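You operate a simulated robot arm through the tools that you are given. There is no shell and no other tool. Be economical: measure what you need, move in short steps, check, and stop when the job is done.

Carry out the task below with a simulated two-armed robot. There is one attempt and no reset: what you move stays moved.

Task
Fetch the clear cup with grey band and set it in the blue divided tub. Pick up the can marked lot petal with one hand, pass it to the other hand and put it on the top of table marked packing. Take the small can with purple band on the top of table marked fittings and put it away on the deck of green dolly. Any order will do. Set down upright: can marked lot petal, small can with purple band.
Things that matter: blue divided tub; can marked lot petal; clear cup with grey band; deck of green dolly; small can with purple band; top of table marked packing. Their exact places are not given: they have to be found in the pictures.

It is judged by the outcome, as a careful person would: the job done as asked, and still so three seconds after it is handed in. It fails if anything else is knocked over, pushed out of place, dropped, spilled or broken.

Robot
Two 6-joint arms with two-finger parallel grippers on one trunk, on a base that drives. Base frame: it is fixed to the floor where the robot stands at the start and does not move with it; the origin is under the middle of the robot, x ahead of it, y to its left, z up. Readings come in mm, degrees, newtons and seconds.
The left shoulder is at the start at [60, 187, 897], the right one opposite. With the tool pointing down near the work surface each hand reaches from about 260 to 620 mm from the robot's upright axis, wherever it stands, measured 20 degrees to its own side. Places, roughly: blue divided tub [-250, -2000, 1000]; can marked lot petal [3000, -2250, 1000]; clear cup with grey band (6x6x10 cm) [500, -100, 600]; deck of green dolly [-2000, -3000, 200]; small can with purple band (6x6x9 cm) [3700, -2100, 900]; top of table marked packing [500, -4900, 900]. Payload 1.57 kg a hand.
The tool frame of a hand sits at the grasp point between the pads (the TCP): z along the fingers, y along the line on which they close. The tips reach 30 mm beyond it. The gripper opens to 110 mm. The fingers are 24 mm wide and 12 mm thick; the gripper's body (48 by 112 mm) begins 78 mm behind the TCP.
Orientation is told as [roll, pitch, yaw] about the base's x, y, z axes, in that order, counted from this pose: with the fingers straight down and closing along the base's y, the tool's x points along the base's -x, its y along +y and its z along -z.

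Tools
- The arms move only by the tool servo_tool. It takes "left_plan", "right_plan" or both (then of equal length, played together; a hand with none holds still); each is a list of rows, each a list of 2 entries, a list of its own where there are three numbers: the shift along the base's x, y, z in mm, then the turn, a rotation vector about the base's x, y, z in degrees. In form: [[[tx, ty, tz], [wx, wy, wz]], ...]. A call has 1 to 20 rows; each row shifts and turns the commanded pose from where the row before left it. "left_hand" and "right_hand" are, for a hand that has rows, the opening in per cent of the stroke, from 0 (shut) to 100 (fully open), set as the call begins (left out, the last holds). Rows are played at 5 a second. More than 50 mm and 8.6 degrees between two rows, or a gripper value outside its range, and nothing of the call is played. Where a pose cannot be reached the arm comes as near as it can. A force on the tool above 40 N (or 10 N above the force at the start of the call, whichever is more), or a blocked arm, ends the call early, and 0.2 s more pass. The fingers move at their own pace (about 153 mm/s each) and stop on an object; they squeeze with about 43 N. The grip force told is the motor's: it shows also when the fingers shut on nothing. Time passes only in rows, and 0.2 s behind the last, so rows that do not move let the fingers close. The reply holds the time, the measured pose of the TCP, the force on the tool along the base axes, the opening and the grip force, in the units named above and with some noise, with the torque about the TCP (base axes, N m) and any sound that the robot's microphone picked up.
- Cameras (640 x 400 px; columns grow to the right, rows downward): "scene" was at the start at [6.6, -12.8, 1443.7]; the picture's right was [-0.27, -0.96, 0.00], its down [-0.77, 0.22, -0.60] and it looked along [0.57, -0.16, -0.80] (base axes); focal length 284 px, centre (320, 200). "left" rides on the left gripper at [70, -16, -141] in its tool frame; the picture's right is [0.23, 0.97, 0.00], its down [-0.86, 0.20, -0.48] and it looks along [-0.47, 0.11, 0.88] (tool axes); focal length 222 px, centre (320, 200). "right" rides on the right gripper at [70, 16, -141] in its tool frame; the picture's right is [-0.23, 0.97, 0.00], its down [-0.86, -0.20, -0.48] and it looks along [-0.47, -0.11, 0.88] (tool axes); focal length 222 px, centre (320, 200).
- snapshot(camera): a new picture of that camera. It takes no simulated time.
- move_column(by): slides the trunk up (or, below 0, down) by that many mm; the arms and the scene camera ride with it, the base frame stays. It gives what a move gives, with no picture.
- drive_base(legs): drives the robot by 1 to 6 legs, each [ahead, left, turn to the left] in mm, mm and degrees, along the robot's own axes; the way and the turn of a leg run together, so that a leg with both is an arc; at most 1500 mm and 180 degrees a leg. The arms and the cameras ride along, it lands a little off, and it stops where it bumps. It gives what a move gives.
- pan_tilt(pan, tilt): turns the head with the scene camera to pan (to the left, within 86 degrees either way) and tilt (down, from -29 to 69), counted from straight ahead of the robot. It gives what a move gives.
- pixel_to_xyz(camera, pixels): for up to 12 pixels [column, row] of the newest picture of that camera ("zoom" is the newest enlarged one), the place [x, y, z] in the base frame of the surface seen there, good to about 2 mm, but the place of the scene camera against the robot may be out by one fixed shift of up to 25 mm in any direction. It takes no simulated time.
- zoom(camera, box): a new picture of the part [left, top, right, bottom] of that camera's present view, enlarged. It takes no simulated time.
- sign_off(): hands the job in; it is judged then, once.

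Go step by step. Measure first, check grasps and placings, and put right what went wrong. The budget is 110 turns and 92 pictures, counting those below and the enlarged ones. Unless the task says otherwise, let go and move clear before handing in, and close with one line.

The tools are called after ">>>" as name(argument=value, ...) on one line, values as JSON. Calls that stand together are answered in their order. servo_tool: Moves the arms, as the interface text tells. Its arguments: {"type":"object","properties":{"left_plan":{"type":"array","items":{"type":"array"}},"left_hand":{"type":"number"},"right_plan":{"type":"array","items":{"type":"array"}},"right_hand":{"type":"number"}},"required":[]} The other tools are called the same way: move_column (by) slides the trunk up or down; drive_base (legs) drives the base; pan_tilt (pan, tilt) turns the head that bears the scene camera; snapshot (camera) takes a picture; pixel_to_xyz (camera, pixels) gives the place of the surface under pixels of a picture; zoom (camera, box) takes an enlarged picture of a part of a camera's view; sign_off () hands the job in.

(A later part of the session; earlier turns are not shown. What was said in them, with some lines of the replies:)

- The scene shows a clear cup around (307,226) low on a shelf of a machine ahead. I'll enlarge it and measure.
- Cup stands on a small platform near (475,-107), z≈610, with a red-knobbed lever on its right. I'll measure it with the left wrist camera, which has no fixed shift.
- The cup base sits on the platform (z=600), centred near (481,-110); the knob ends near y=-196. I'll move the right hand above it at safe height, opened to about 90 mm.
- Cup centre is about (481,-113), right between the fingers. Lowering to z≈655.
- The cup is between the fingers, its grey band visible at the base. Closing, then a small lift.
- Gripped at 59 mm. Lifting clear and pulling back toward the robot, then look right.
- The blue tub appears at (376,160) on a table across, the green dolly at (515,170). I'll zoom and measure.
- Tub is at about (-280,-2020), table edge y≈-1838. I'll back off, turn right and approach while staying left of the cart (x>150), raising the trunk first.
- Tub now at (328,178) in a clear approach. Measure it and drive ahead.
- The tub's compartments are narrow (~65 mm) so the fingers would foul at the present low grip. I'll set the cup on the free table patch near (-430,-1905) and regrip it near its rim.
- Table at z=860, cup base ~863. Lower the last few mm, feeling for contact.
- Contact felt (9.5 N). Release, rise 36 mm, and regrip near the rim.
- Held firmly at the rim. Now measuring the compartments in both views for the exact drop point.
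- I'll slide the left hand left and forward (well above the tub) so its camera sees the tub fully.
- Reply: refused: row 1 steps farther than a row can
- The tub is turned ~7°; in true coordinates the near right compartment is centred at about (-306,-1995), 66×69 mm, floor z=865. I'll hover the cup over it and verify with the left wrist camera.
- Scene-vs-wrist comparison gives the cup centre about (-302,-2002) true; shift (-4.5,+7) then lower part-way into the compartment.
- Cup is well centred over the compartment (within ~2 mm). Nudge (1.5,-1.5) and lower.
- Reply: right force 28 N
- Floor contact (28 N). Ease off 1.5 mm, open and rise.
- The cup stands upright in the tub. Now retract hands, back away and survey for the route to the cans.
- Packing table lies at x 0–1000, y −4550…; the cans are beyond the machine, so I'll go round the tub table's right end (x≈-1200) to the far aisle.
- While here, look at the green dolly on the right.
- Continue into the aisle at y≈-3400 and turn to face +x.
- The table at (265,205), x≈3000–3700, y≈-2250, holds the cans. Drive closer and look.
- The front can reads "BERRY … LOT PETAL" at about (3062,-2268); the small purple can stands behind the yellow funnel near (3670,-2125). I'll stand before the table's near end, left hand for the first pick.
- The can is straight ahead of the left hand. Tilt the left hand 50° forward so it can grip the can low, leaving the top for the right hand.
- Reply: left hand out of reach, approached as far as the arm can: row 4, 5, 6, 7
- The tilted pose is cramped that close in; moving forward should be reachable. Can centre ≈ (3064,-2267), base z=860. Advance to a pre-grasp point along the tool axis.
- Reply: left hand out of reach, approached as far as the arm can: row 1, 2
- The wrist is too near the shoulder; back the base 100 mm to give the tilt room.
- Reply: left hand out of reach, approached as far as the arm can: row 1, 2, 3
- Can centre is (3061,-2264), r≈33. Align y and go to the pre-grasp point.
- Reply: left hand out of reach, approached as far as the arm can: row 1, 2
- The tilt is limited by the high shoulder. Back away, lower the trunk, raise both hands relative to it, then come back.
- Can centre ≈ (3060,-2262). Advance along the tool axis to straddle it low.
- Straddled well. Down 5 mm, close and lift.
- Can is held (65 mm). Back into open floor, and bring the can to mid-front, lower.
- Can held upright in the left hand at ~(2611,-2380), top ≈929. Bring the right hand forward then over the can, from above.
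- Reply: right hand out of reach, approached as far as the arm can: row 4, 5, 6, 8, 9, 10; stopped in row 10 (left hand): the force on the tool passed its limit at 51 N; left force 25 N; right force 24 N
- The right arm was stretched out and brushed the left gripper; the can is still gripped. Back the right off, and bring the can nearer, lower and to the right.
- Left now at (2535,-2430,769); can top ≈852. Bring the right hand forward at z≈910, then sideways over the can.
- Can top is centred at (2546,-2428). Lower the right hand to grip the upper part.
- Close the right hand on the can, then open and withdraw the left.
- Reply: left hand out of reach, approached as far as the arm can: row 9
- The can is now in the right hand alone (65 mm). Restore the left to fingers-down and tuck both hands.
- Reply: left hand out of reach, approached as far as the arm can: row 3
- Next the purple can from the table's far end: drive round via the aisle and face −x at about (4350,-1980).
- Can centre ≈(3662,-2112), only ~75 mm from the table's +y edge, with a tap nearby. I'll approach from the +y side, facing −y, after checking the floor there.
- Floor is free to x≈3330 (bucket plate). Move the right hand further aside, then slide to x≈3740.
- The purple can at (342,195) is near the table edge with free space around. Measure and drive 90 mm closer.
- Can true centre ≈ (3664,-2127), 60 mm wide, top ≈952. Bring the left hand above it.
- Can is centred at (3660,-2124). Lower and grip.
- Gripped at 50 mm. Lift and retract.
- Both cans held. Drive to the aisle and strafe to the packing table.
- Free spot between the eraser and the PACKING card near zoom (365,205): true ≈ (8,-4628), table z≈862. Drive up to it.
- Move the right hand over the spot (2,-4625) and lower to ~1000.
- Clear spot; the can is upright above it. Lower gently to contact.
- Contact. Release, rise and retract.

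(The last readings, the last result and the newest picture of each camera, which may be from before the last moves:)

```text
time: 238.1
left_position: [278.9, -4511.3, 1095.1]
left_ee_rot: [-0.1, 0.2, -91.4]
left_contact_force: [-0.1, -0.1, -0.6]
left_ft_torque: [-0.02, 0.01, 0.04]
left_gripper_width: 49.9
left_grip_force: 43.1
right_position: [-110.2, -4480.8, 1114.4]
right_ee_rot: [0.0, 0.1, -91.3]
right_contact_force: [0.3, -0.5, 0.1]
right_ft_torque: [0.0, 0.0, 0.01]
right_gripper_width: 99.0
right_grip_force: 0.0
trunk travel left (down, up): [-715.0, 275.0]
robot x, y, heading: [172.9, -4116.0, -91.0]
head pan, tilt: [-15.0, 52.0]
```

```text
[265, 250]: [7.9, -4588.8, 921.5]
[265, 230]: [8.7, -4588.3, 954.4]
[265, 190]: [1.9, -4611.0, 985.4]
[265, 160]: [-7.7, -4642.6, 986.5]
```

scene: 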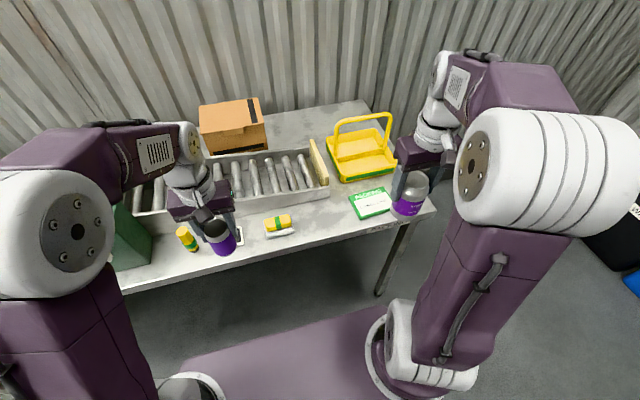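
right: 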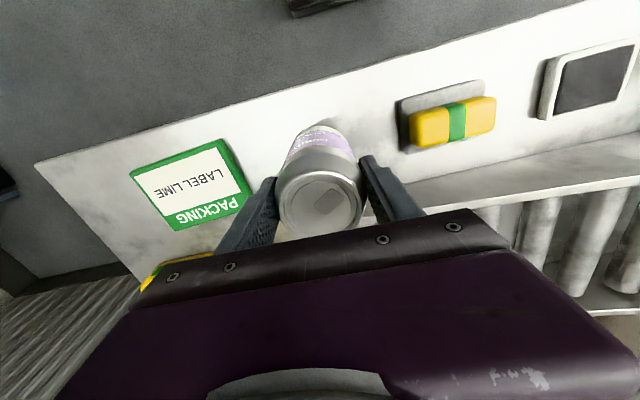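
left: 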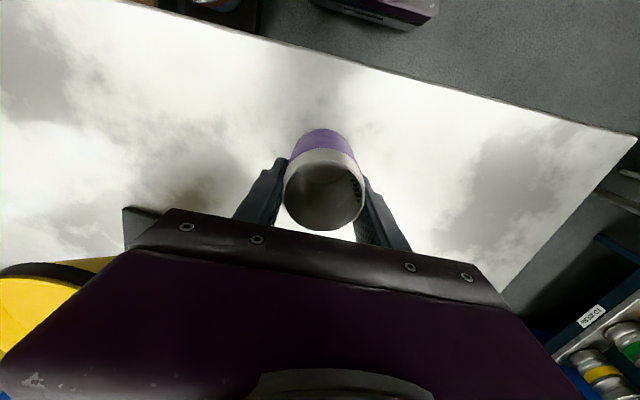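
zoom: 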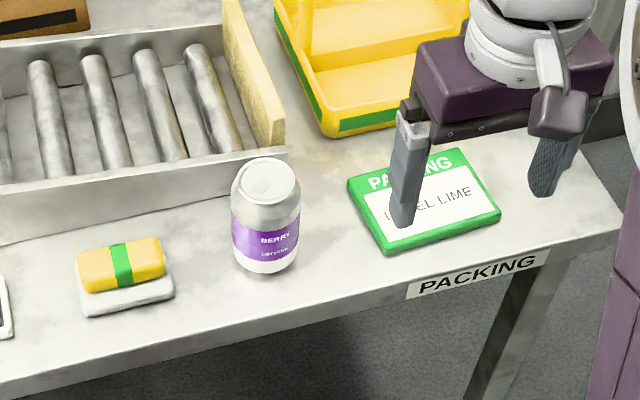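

The petal can stands upright on the packing table. Now to the dolly: back to the aisle, strafe, and face −x.

>>> drive_base(legs=[[-750, 0, 0], [0, -850, 0], [0, 0, -89]])

>>> pan_tilt(pan=-18, tilt=35)

>>> snapshot(camera="scene")

```text
time: 250.1
left_position: [-1050.5, -3416.8, 1095.6]
left_ee_rot: [0.0, 0.3, 176.6]
left_contact_force: [-0.6, 0.1, 0.0]
left_ft_torque: [0.02, 0.02, -0.01]
left_gripper_width: 49.6
left_grip_force: 43.1
right_position: [-1005.5, -3028.7, 1115.4]
right_ee_rot: [0.0, 0.0, 176.4]
right_contact_force: [-0.3, -0.2, -1.0]
right_ft_torque: [0.02, 0.04, 0.03]
right_gripper_width: 98.9
right_grip_force: 0.0
trunk travel left (down, up): [-715.0, 275.0]
robot x, y, heading: [-650.7, -3327.7, 177.1]
head pan, tilt: [-15.0, 52.0]
```

```text
time: 250.9
left_position: [-1049.5, -3417.7, 1095.6]
left_ee_rot: [0.0, 0.2, 176.4]
left_contact_force: [0.0, 0.2, -1.2]
left_ft_torque: [0.0, 0.02, -0.03]
left_gripper_width: 49.9
left_grip_force: 43.6
right_position: [-1005.6, -3029.6, 1115.8]
right_ee_rot: [0.0, 0.1, 176.3]
right_contact_force: [1.2, 0.7, 0.2]
right_ft_torque: [0.0, 0.01, 0.03]
right_gripper_width: 99.2
right_grip_force: 0.0
trunk travel left (down, up): [-715.0, 275.0]
robot x, y, heading: [-655.8, -3328.4, 176.8]
head pan, tilt: [-18.0, 35.0]
```

```text
20 pictures are left
```

scene: 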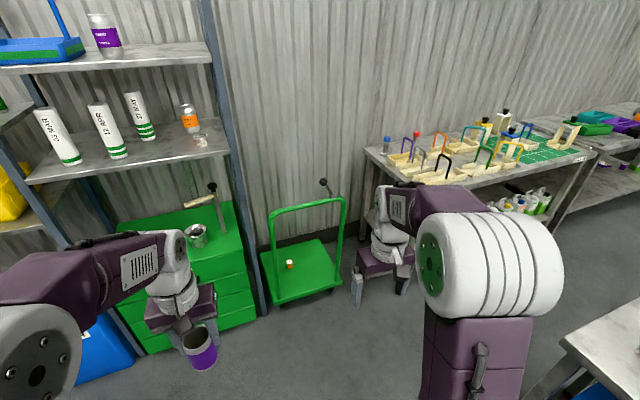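

>>> zoom(camera="scene", box=[230, 170, 390, 320])

>>> pixel_to_xyz(camera="scene", pixels=[[280, 302], [340, 286], [265, 255], [320, 242], [290, 265], [305, 285], [300, 255], [275, 225], [340, 205], [290, 280], [325, 275], [326, 182]])

```text
2.67 times, centred on (310, 245) of scene
```

zoom: 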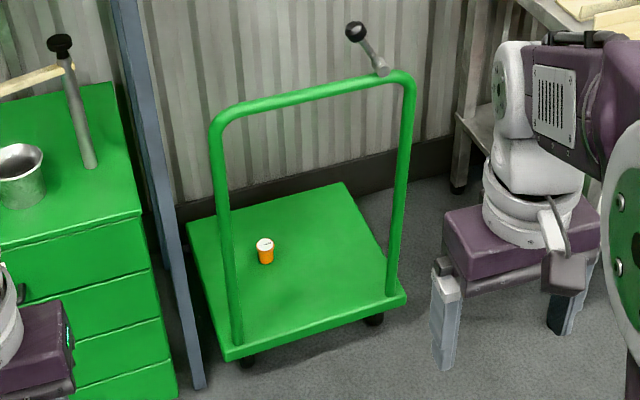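

```text
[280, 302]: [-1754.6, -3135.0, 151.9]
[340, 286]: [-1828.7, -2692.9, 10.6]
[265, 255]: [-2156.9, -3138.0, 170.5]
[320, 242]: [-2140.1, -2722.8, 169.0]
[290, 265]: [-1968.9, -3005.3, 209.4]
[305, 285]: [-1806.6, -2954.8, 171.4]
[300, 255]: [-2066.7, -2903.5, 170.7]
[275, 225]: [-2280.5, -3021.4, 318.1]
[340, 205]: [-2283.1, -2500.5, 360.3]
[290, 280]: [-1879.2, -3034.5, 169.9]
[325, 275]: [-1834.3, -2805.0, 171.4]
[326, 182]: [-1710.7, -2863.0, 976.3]
```

The dolly deck (z≈165) spans x −2157…−1755, y −3140…−2710, its push handle is on my side with posts at y≈-3110 and -2720. I'll reach between the posts under the crossbar: lower the trunk here first, then line up at y≈-2825.

>>> move_column(by=-670)

>>> drive_base(legs=[[0, 0, 3], [0, -500, 0], [450, 0, 0]])

>>> pan_tilt(pan=0, tilt=35)

>>> snapshot(camera="scene")

```text
refused: -670 is not a number from -400 to 400
```

```text
time: 256.6
left_position: [-1508.0, -2969.9, 1095.7]
left_ee_rot: [0.0, 0.1, -178.5]
left_contact_force: [-0.3, -0.4, 0.2]
left_ft_torque: [-0.02, 0.03, 0.0]
left_gripper_width: 49.7
left_grip_force: 43.2
right_position: [-1496.3, -2577.0, 1114.9]
right_ee_rot: [0.0, -0.1, -178.5]
right_contact_force: [-0.4, 0.0, 0.5]
right_ft_torque: [0.01, 0.0, -0.04]
right_gripper_width: 99.2
right_grip_force: 0.1
trunk travel left (down, up): [-715.0, 275.0]
robot x, y, heading: [-1123.6, -2842.5, -178.4]
head pan, tilt: [-18.0, 35.0]
```

```text
time: 257.4
left_position: [-1508.8, -2968.0, 1095.8]
left_ee_rot: [-0.1, 0.2, -178.5]
left_contact_force: [0.1, -0.3, 0.3]
left_ft_torque: [-0.01, 0.01, 0.02]
left_gripper_width: 49.9
left_grip_force: 42.5
right_position: [-1497.1, -2577.7, 1115.1]
right_ee_rot: [0.0, -0.1, -178.7]
right_contact_force: [0.3, -0.1, -0.2]
right_ft_torque: [-0.01, 0.02, 0.02]
right_gripper_width: 99.2
right_grip_force: 0.0
trunk travel left (down, up): [-715.0, 275.0]
robot x, y, heading: [-1119.9, -2845.8, -178.3]
head pan, tilt: [0.0, 35.0]
```

```text
18 pictures are left
```

scene: 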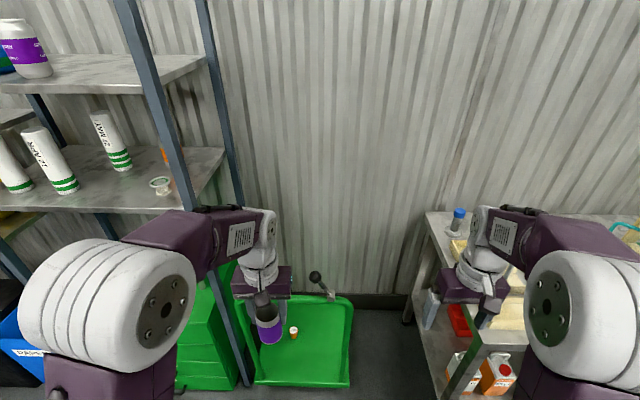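

The drive ran without lowering (limit 400 per call); all clear. Lower now in two steps.

>>> move_column(by=-340)

>>> move_column(by=-330)

>>> pan_tilt(pan=8, tilt=38)

>>> snapshot(camera="scene")

```text
time: 260.8
left_position: [-1508.1, -2968.5, 756.4]
left_ee_rot: [0.0, 0.3, -178.5]
left_contact_force: [0.4, -1.2, -0.2]
left_ft_torque: [0.02, 0.04, 0.01]
left_gripper_width: 50.2
left_grip_force: 43.3
right_position: [-1496.8, -2578.7, 774.8]
right_ee_rot: [0.0, -0.1, -178.5]
right_contact_force: [0.1, -0.3, 0.5]
right_ft_torque: [0.01, -0.01, 0.02]
right_gripper_width: 99.0
right_grip_force: 0.0
trunk travel left (down, up): [-375.0, 615.0]
robot x, y, heading: [-1122.4, -2845.9, -178.1]
head pan, tilt: [0.0, 35.0]
```

```text
time: 264.0
left_position: [-1508.2, -2968.6, 426.0]
left_ee_rot: [0.0, 0.2, -178.5]
left_contact_force: [0.0, -0.2, -0.8]
left_ft_torque: [0.0, 0.0, -0.02]
left_gripper_width: 50.1
left_grip_force: 43.2
right_position: [-1497.6, -2577.2, 444.3]
right_ee_rot: [0.1, 0.0, -178.6]
right_contact_force: [0.0, 0.4, 0.7]
right_ft_torque: [-0.04, 0.01, 0.02]
right_gripper_width: 99.3
right_grip_force: 0.0
trunk travel left (down, up): [-45.0, 945.0]
robot x, y, heading: [-1120.8, -2841.3, -178.1]
head pan, tilt: [0.0, 35.0]
```

```text
time: 264.7
left_position: [-1508.8, -2968.7, 426.5]
left_ee_rot: [0.0, 0.2, -178.4]
left_contact_force: [0.4, 1.2, -1.0]
left_ft_torque: [0.0, -0.01, 0.0]
left_gripper_width: 49.8
left_grip_force: 42.9
right_position: [-1498.0, -2578.0, 445.6]
right_ee_rot: [0.0, 0.0, -178.6]
right_contact_force: [-0.4, 0.4, 0.4]
right_ft_torque: [0.03, 0.0, -0.03]
right_gripper_width: 98.9
right_grip_force: 0.1
trunk travel left (down, up): [-45.0, 945.0]
robot x, y, heading: [-1119.9, -2843.7, -177.9]
head pan, tilt: [8.0, 38.0]
```

```text
17 pictures are left
```

scene: 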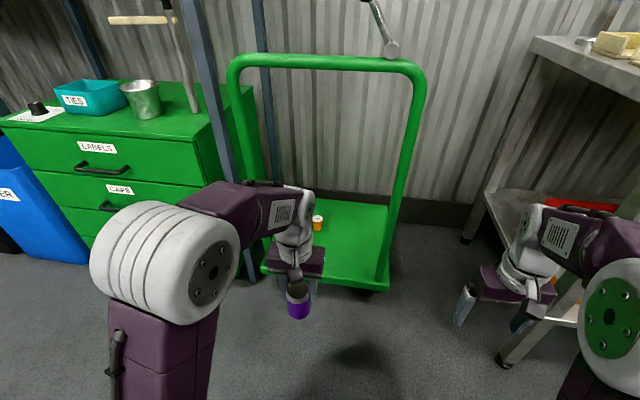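

>>> pixel_to_xyz(camera="scene", pixels=[[248, 155], [405, 180], [385, 270], [330, 62], [345, 265], [340, 230], [318, 222], [360, 240], [350, 280], [385, 210]])

>>> snapshot(camera="left")

```text
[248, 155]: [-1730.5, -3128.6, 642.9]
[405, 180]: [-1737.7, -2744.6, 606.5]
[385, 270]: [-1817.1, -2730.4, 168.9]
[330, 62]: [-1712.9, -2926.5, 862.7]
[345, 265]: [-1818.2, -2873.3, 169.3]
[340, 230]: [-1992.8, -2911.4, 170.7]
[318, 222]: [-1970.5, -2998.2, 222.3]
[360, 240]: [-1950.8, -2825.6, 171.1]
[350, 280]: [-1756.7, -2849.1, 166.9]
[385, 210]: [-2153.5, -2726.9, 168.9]
```

```text
16 pictures are left
```

left: 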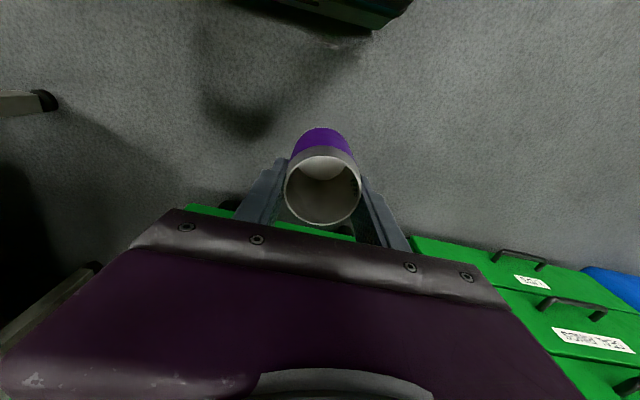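

Posts at y −3128/−2745, bar z≈862. Align heading and drive 225 mm so the hand enters between the posts.

>>> drive_base(legs=[[0, -25, -2], [225, 0, 0]])

>>> snapshot(camera="scene")

>>> snapshot(camera="left")

```text
time: 266.8
left_position: [-1743.7, -2929.1, 424.9]
left_ee_rot: [0.1, 0.3, 179.5]
left_contact_force: [0.7, -0.1, -0.3]
left_ft_torque: [-0.05, -0.02, -0.01]
left_gripper_width: 49.8
left_grip_force: 43.3
right_position: [-1718.0, -2538.5, 445.3]
right_ee_rot: [0.0, 0.1, 179.4]
right_contact_force: [-0.6, 0.9, 0.5]
right_ft_torque: [0.02, 0.03, 0.0]
right_gripper_width: 99.2
right_grip_force: 0.0
trunk travel left (down, up): [-45.0, 945.0]
robot x, y, heading: [-1349.6, -2820.6, 180.1]
head pan, tilt: [8.0, 38.0]
```

```text
15 pictures are left
```

scene: 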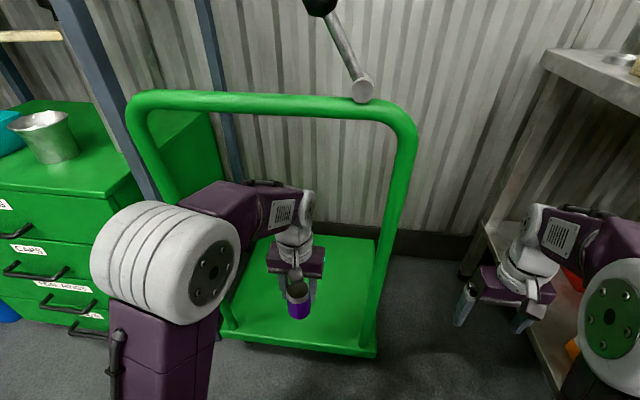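

```text
14 pictures are left
```

left: 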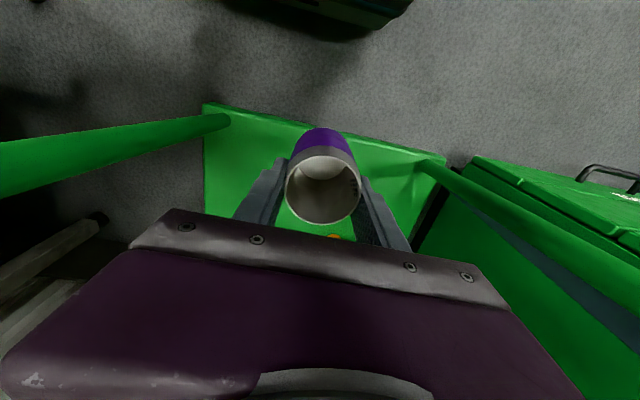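

>>> pixel_to_xyz(camera="scene", pixels=[[190, 210], [235, 240], [230, 200], [270, 195], [160, 160], [175, 95], [215, 190], [305, 200]])

>>> pixel_to_xyz(camera="left", pixels=[[230, 170], [420, 180], [334, 237], [225, 120], [435, 165], [250, 150], [400, 210]])

```text
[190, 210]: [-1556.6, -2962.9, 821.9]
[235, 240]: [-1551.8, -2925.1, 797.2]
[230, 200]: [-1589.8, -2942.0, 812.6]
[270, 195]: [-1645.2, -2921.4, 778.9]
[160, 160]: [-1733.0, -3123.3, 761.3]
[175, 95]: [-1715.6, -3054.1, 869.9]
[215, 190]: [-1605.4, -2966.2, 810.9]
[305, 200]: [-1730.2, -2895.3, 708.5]
```

```text
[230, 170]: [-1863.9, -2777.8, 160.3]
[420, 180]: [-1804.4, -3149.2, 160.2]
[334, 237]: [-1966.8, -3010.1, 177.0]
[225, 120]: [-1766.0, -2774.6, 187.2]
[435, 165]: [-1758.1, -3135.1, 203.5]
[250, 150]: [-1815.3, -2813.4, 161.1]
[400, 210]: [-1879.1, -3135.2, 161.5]
```

Deck z=160.5. Lower partly, extend over the deck to x≈-1855, then check.

>>> servo_tool(left_plan=[[[0, 1, -35], [0, 0, 0]], [[0, 1, -35], [0, 0, 0]], [[0, 1, -35], [0, 0, 0]], [[-28, 0, -5], [0, 0, 0]], [[-28, 0, -5], [0, 0, 0]], [[-28, 0, -5], [0, 0, 0]], [[-27, 0, -5], [0, 0, 0]], [[0, 0, -30], [0, 0, 0]], [[0, 0, 0], [0, 0, 0]]])

>>> snapshot(camera="scene")

>>> snapshot(camera="left")

```text
time: 268.8
left_position: [-1854.4, -2926.8, 271.6]
left_ee_rot: [-0.1, 0.2, 179.4]
left_contact_force: [1.3, -0.1, -0.5]
left_ft_torque: [0.03, 0.0, -0.02]
left_gripper_width: 49.5
left_grip_force: 43.1
right_position: [-1718.2, -2538.6, 446.1]
right_ee_rot: [0.0, 0.0, 179.4]
right_contact_force: [-0.1, 0.1, 0.2]
right_ft_torque: [0.0, -0.02, 0.0]
right_gripper_width: 99.0
right_grip_force: 0.2
trunk travel left (down, up): [-45.0, 945.0]
robot x, y, heading: [-1351.2, -2820.0, 179.9]
head pan, tilt: [8.0, 38.0]
```

```text
13 pictures are left
```

scene: 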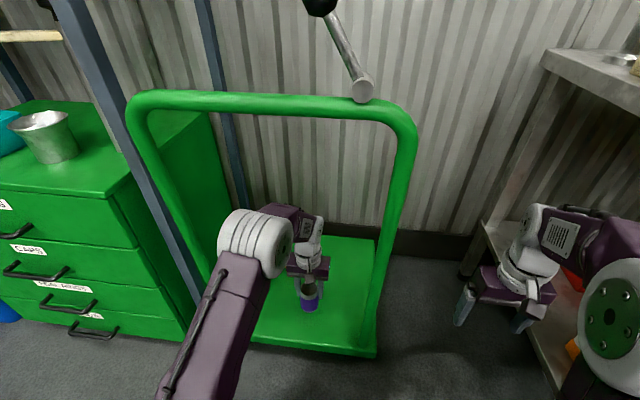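

```text
12 pictures are left
```

left: 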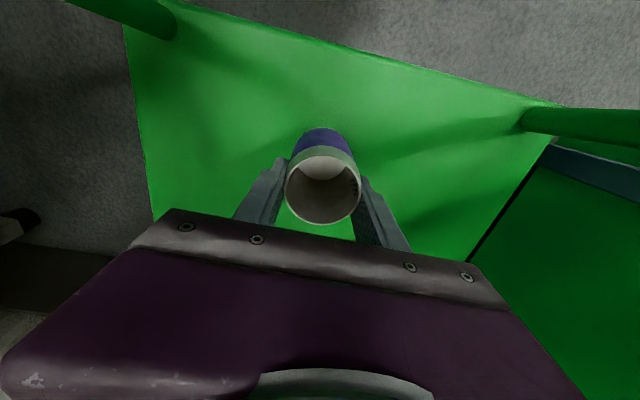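

The can is over clear deck. Lower gently to contact (expected TCP z≈223).

>>> servo_tool(left_plan=[[[0, 0, -18], [0, 0, 0]], [[0, 0, -15], [0, 0, 0]], [[0, 0, -8], [0, 0, 0]], [[0, 0, -4], [0, 0, 0]], [[0, 0, 0], [0, 0, 0]]])

>>> servo_tool(left_plan=[[[0, 0, -2], [0, 0, 0]], [[0, 0, -2], [0, 0, 0]], [[0, 0, 0], [0, 0, 0]]])

```text
time: 270.0
left_position: [-1854.8, -2925.5, 227.6]
left_ee_rot: [0.0, -0.2, 179.4]
left_contact_force: [-3.9, 2.1, 23.7]
left_ft_torque: [-0.45, 0.1, 0.15]
left_gripper_width: 49.8
left_grip_force: 42.9
right_position: [-1718.0, -2539.5, 444.8]
right_ee_rot: [0.0, -0.1, 179.4]
right_contact_force: [-0.5, 0.5, 0.9]
right_ft_torque: [0.01, 0.01, 0.0]
right_gripper_width: 98.8
right_grip_force: 0.0
trunk travel left (down, up): [-45.0, 945.0]
robot x, y, heading: [-1348.9, -2821.0, 179.9]
head pan, tilt: [8.0, 38.0]
```

```text
time: 270.8
left_position: [-1855.0, -2925.3, 221.5]
left_ee_rot: [0.0, 0.1, 179.3]
left_contact_force: [-2.3, 3.3, 17.1]
left_ft_torque: [0.43, 0.13, 0.08]
left_gripper_width: 49.9
left_grip_force: 42.9
right_position: [-1717.7, -2538.7, 445.0]
right_ee_rot: [0.1, -0.1, 179.4]
right_contact_force: [-0.3, 0.3, 0.6]
right_ft_torque: [0.01, 0.03, 0.0]
right_gripper_width: 98.9
right_grip_force: 0.0
trunk travel left (down, up): [-45.0, 945.0]
robot x, y, heading: [-1352.1, -2818.2, 179.8]
head pan, tilt: [8.0, 38.0]
```

In contact with the deck. Release, rise straight up above the can and draw back out between the posts.

>>> servo_tool(left_plan=[[[0, 0, 1], [0, 0, 0]], [[0, 0, 0], [0, 0, 0]], [[0, 0, 0], [0, 0, 0]], [[0, 0, 20], [0, 0, 0]], [[0, 0, 30], [0, 0, 0]], [[0, 0, 35], [0, 0, 0]], [[0, 0, 0], [0, 0, 0]]], left_hand=85)

>>> snapshot(camera="left")

```text
time: 272.4
left_position: [-1855.6, -2925.8, 309.8]
left_ee_rot: [0.0, 0.2, 179.4]
left_contact_force: [0.4, 0.4, 0.5]
left_ft_torque: [0.01, -0.01, 0.01]
left_gripper_width: 93.5
left_grip_force: 0.1
right_position: [-1719.2, -2538.7, 446.0]
right_ee_rot: [0.0, 0.0, 179.4]
right_contact_force: [-0.4, 0.2, 0.0]
right_ft_torque: [0.02, 0.01, -0.03]
right_gripper_width: 99.1
right_grip_force: 0.0
trunk travel left (down, up): [-45.0, 945.0]
robot x, y, heading: [-1352.0, -2817.8, 179.8]
head pan, tilt: [8.0, 38.0]
```

```text
11 pictures are left
```

left: 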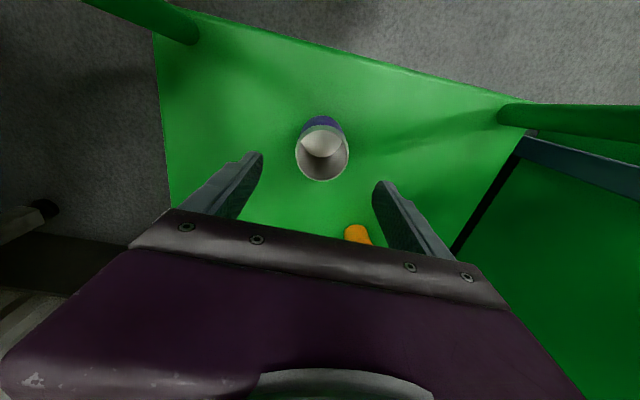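

The can stands upright on the deck. Withdraw the arm, back the base off and verify.

>>> servo_tool(left_plan=[[[0, 0, 20], [0, 0, 0]], [[28, -1, 10], [0, 0, 0]], [[28, -1, 15], [0, 0, 0]], [[28, -1, 25], [0, 0, 0]], [[27, 0, 30], [0, 0, 0]], [[0, 0, 0], [0, 0, 0]]])

>>> drive_base(legs=[[-350, 0, 0]])

>>> snapshot(camera="scene")

>>> zoom(camera="scene", box=[240, 150, 400, 290])

```text
time: 273.8
left_position: [-1746.1, -2928.3, 411.3]
left_ee_rot: [-0.1, 0.2, 179.3]
left_contact_force: [1.1, -0.1, 0.1]
left_ft_torque: [-0.01, -0.01, 0.03]
left_gripper_width: 93.5
left_grip_force: 0.0
right_position: [-1718.1, -2538.9, 445.3]
right_ee_rot: [-0.1, 0.0, 179.4]
right_contact_force: [-0.1, -0.4, 0.1]
right_ft_torque: [-0.01, -0.01, 0.04]
right_gripper_width: 98.9
right_grip_force: 0.1
trunk travel left (down, up): [-45.0, 945.0]
robot x, y, heading: [-1352.5, -2822.1, 180.0]
head pan, tilt: [8.0, 38.0]
```

```text
time: 276.1
left_position: [-1386.2, -2931.1, 409.6]
left_ee_rot: [0.0, 0.2, 179.8]
left_contact_force: [-0.3, 0.0, 0.7]
left_ft_torque: [0.01, -0.03, 0.0]
left_gripper_width: 93.6
left_grip_force: 0.1
right_position: [-1361.9, -2541.2, 444.9]
right_ee_rot: [0.1, 0.0, 179.7]
right_contact_force: [0.0, -1.2, 0.5]
right_ft_torque: [0.01, 0.0, -0.02]
right_gripper_width: 99.1
right_grip_force: 0.0
trunk travel left (down, up): [-45.0, 945.0]
robot x, y, heading: [-992.9, -2820.7, -179.6]
head pan, tilt: [8.0, 38.0]
```

```text
10 pictures are left
```

scene: 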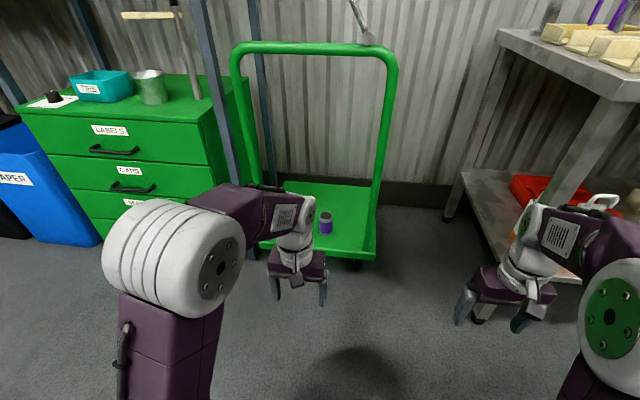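

```text
2.86 times, centred on (320, 220) of scene
```

zoom: 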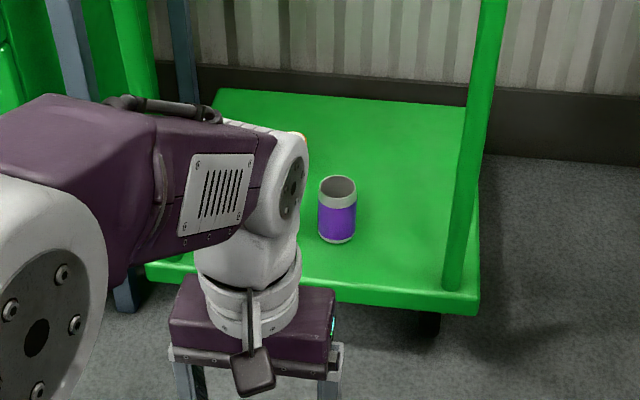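

The small purple can at (337,210) stands upright on the deck. The cup is in the tub and the petal can is on the packing table, both checked earlier, so I'm handing in.

>>> sign_off()

```text
The job is handed in.
```

The job is handed in: the clear cup is in the blue divided tub, the lot petal can was passed from left hand to right and stands upright on the packing table, and the small purple can stands upright on the green dolly's deck.
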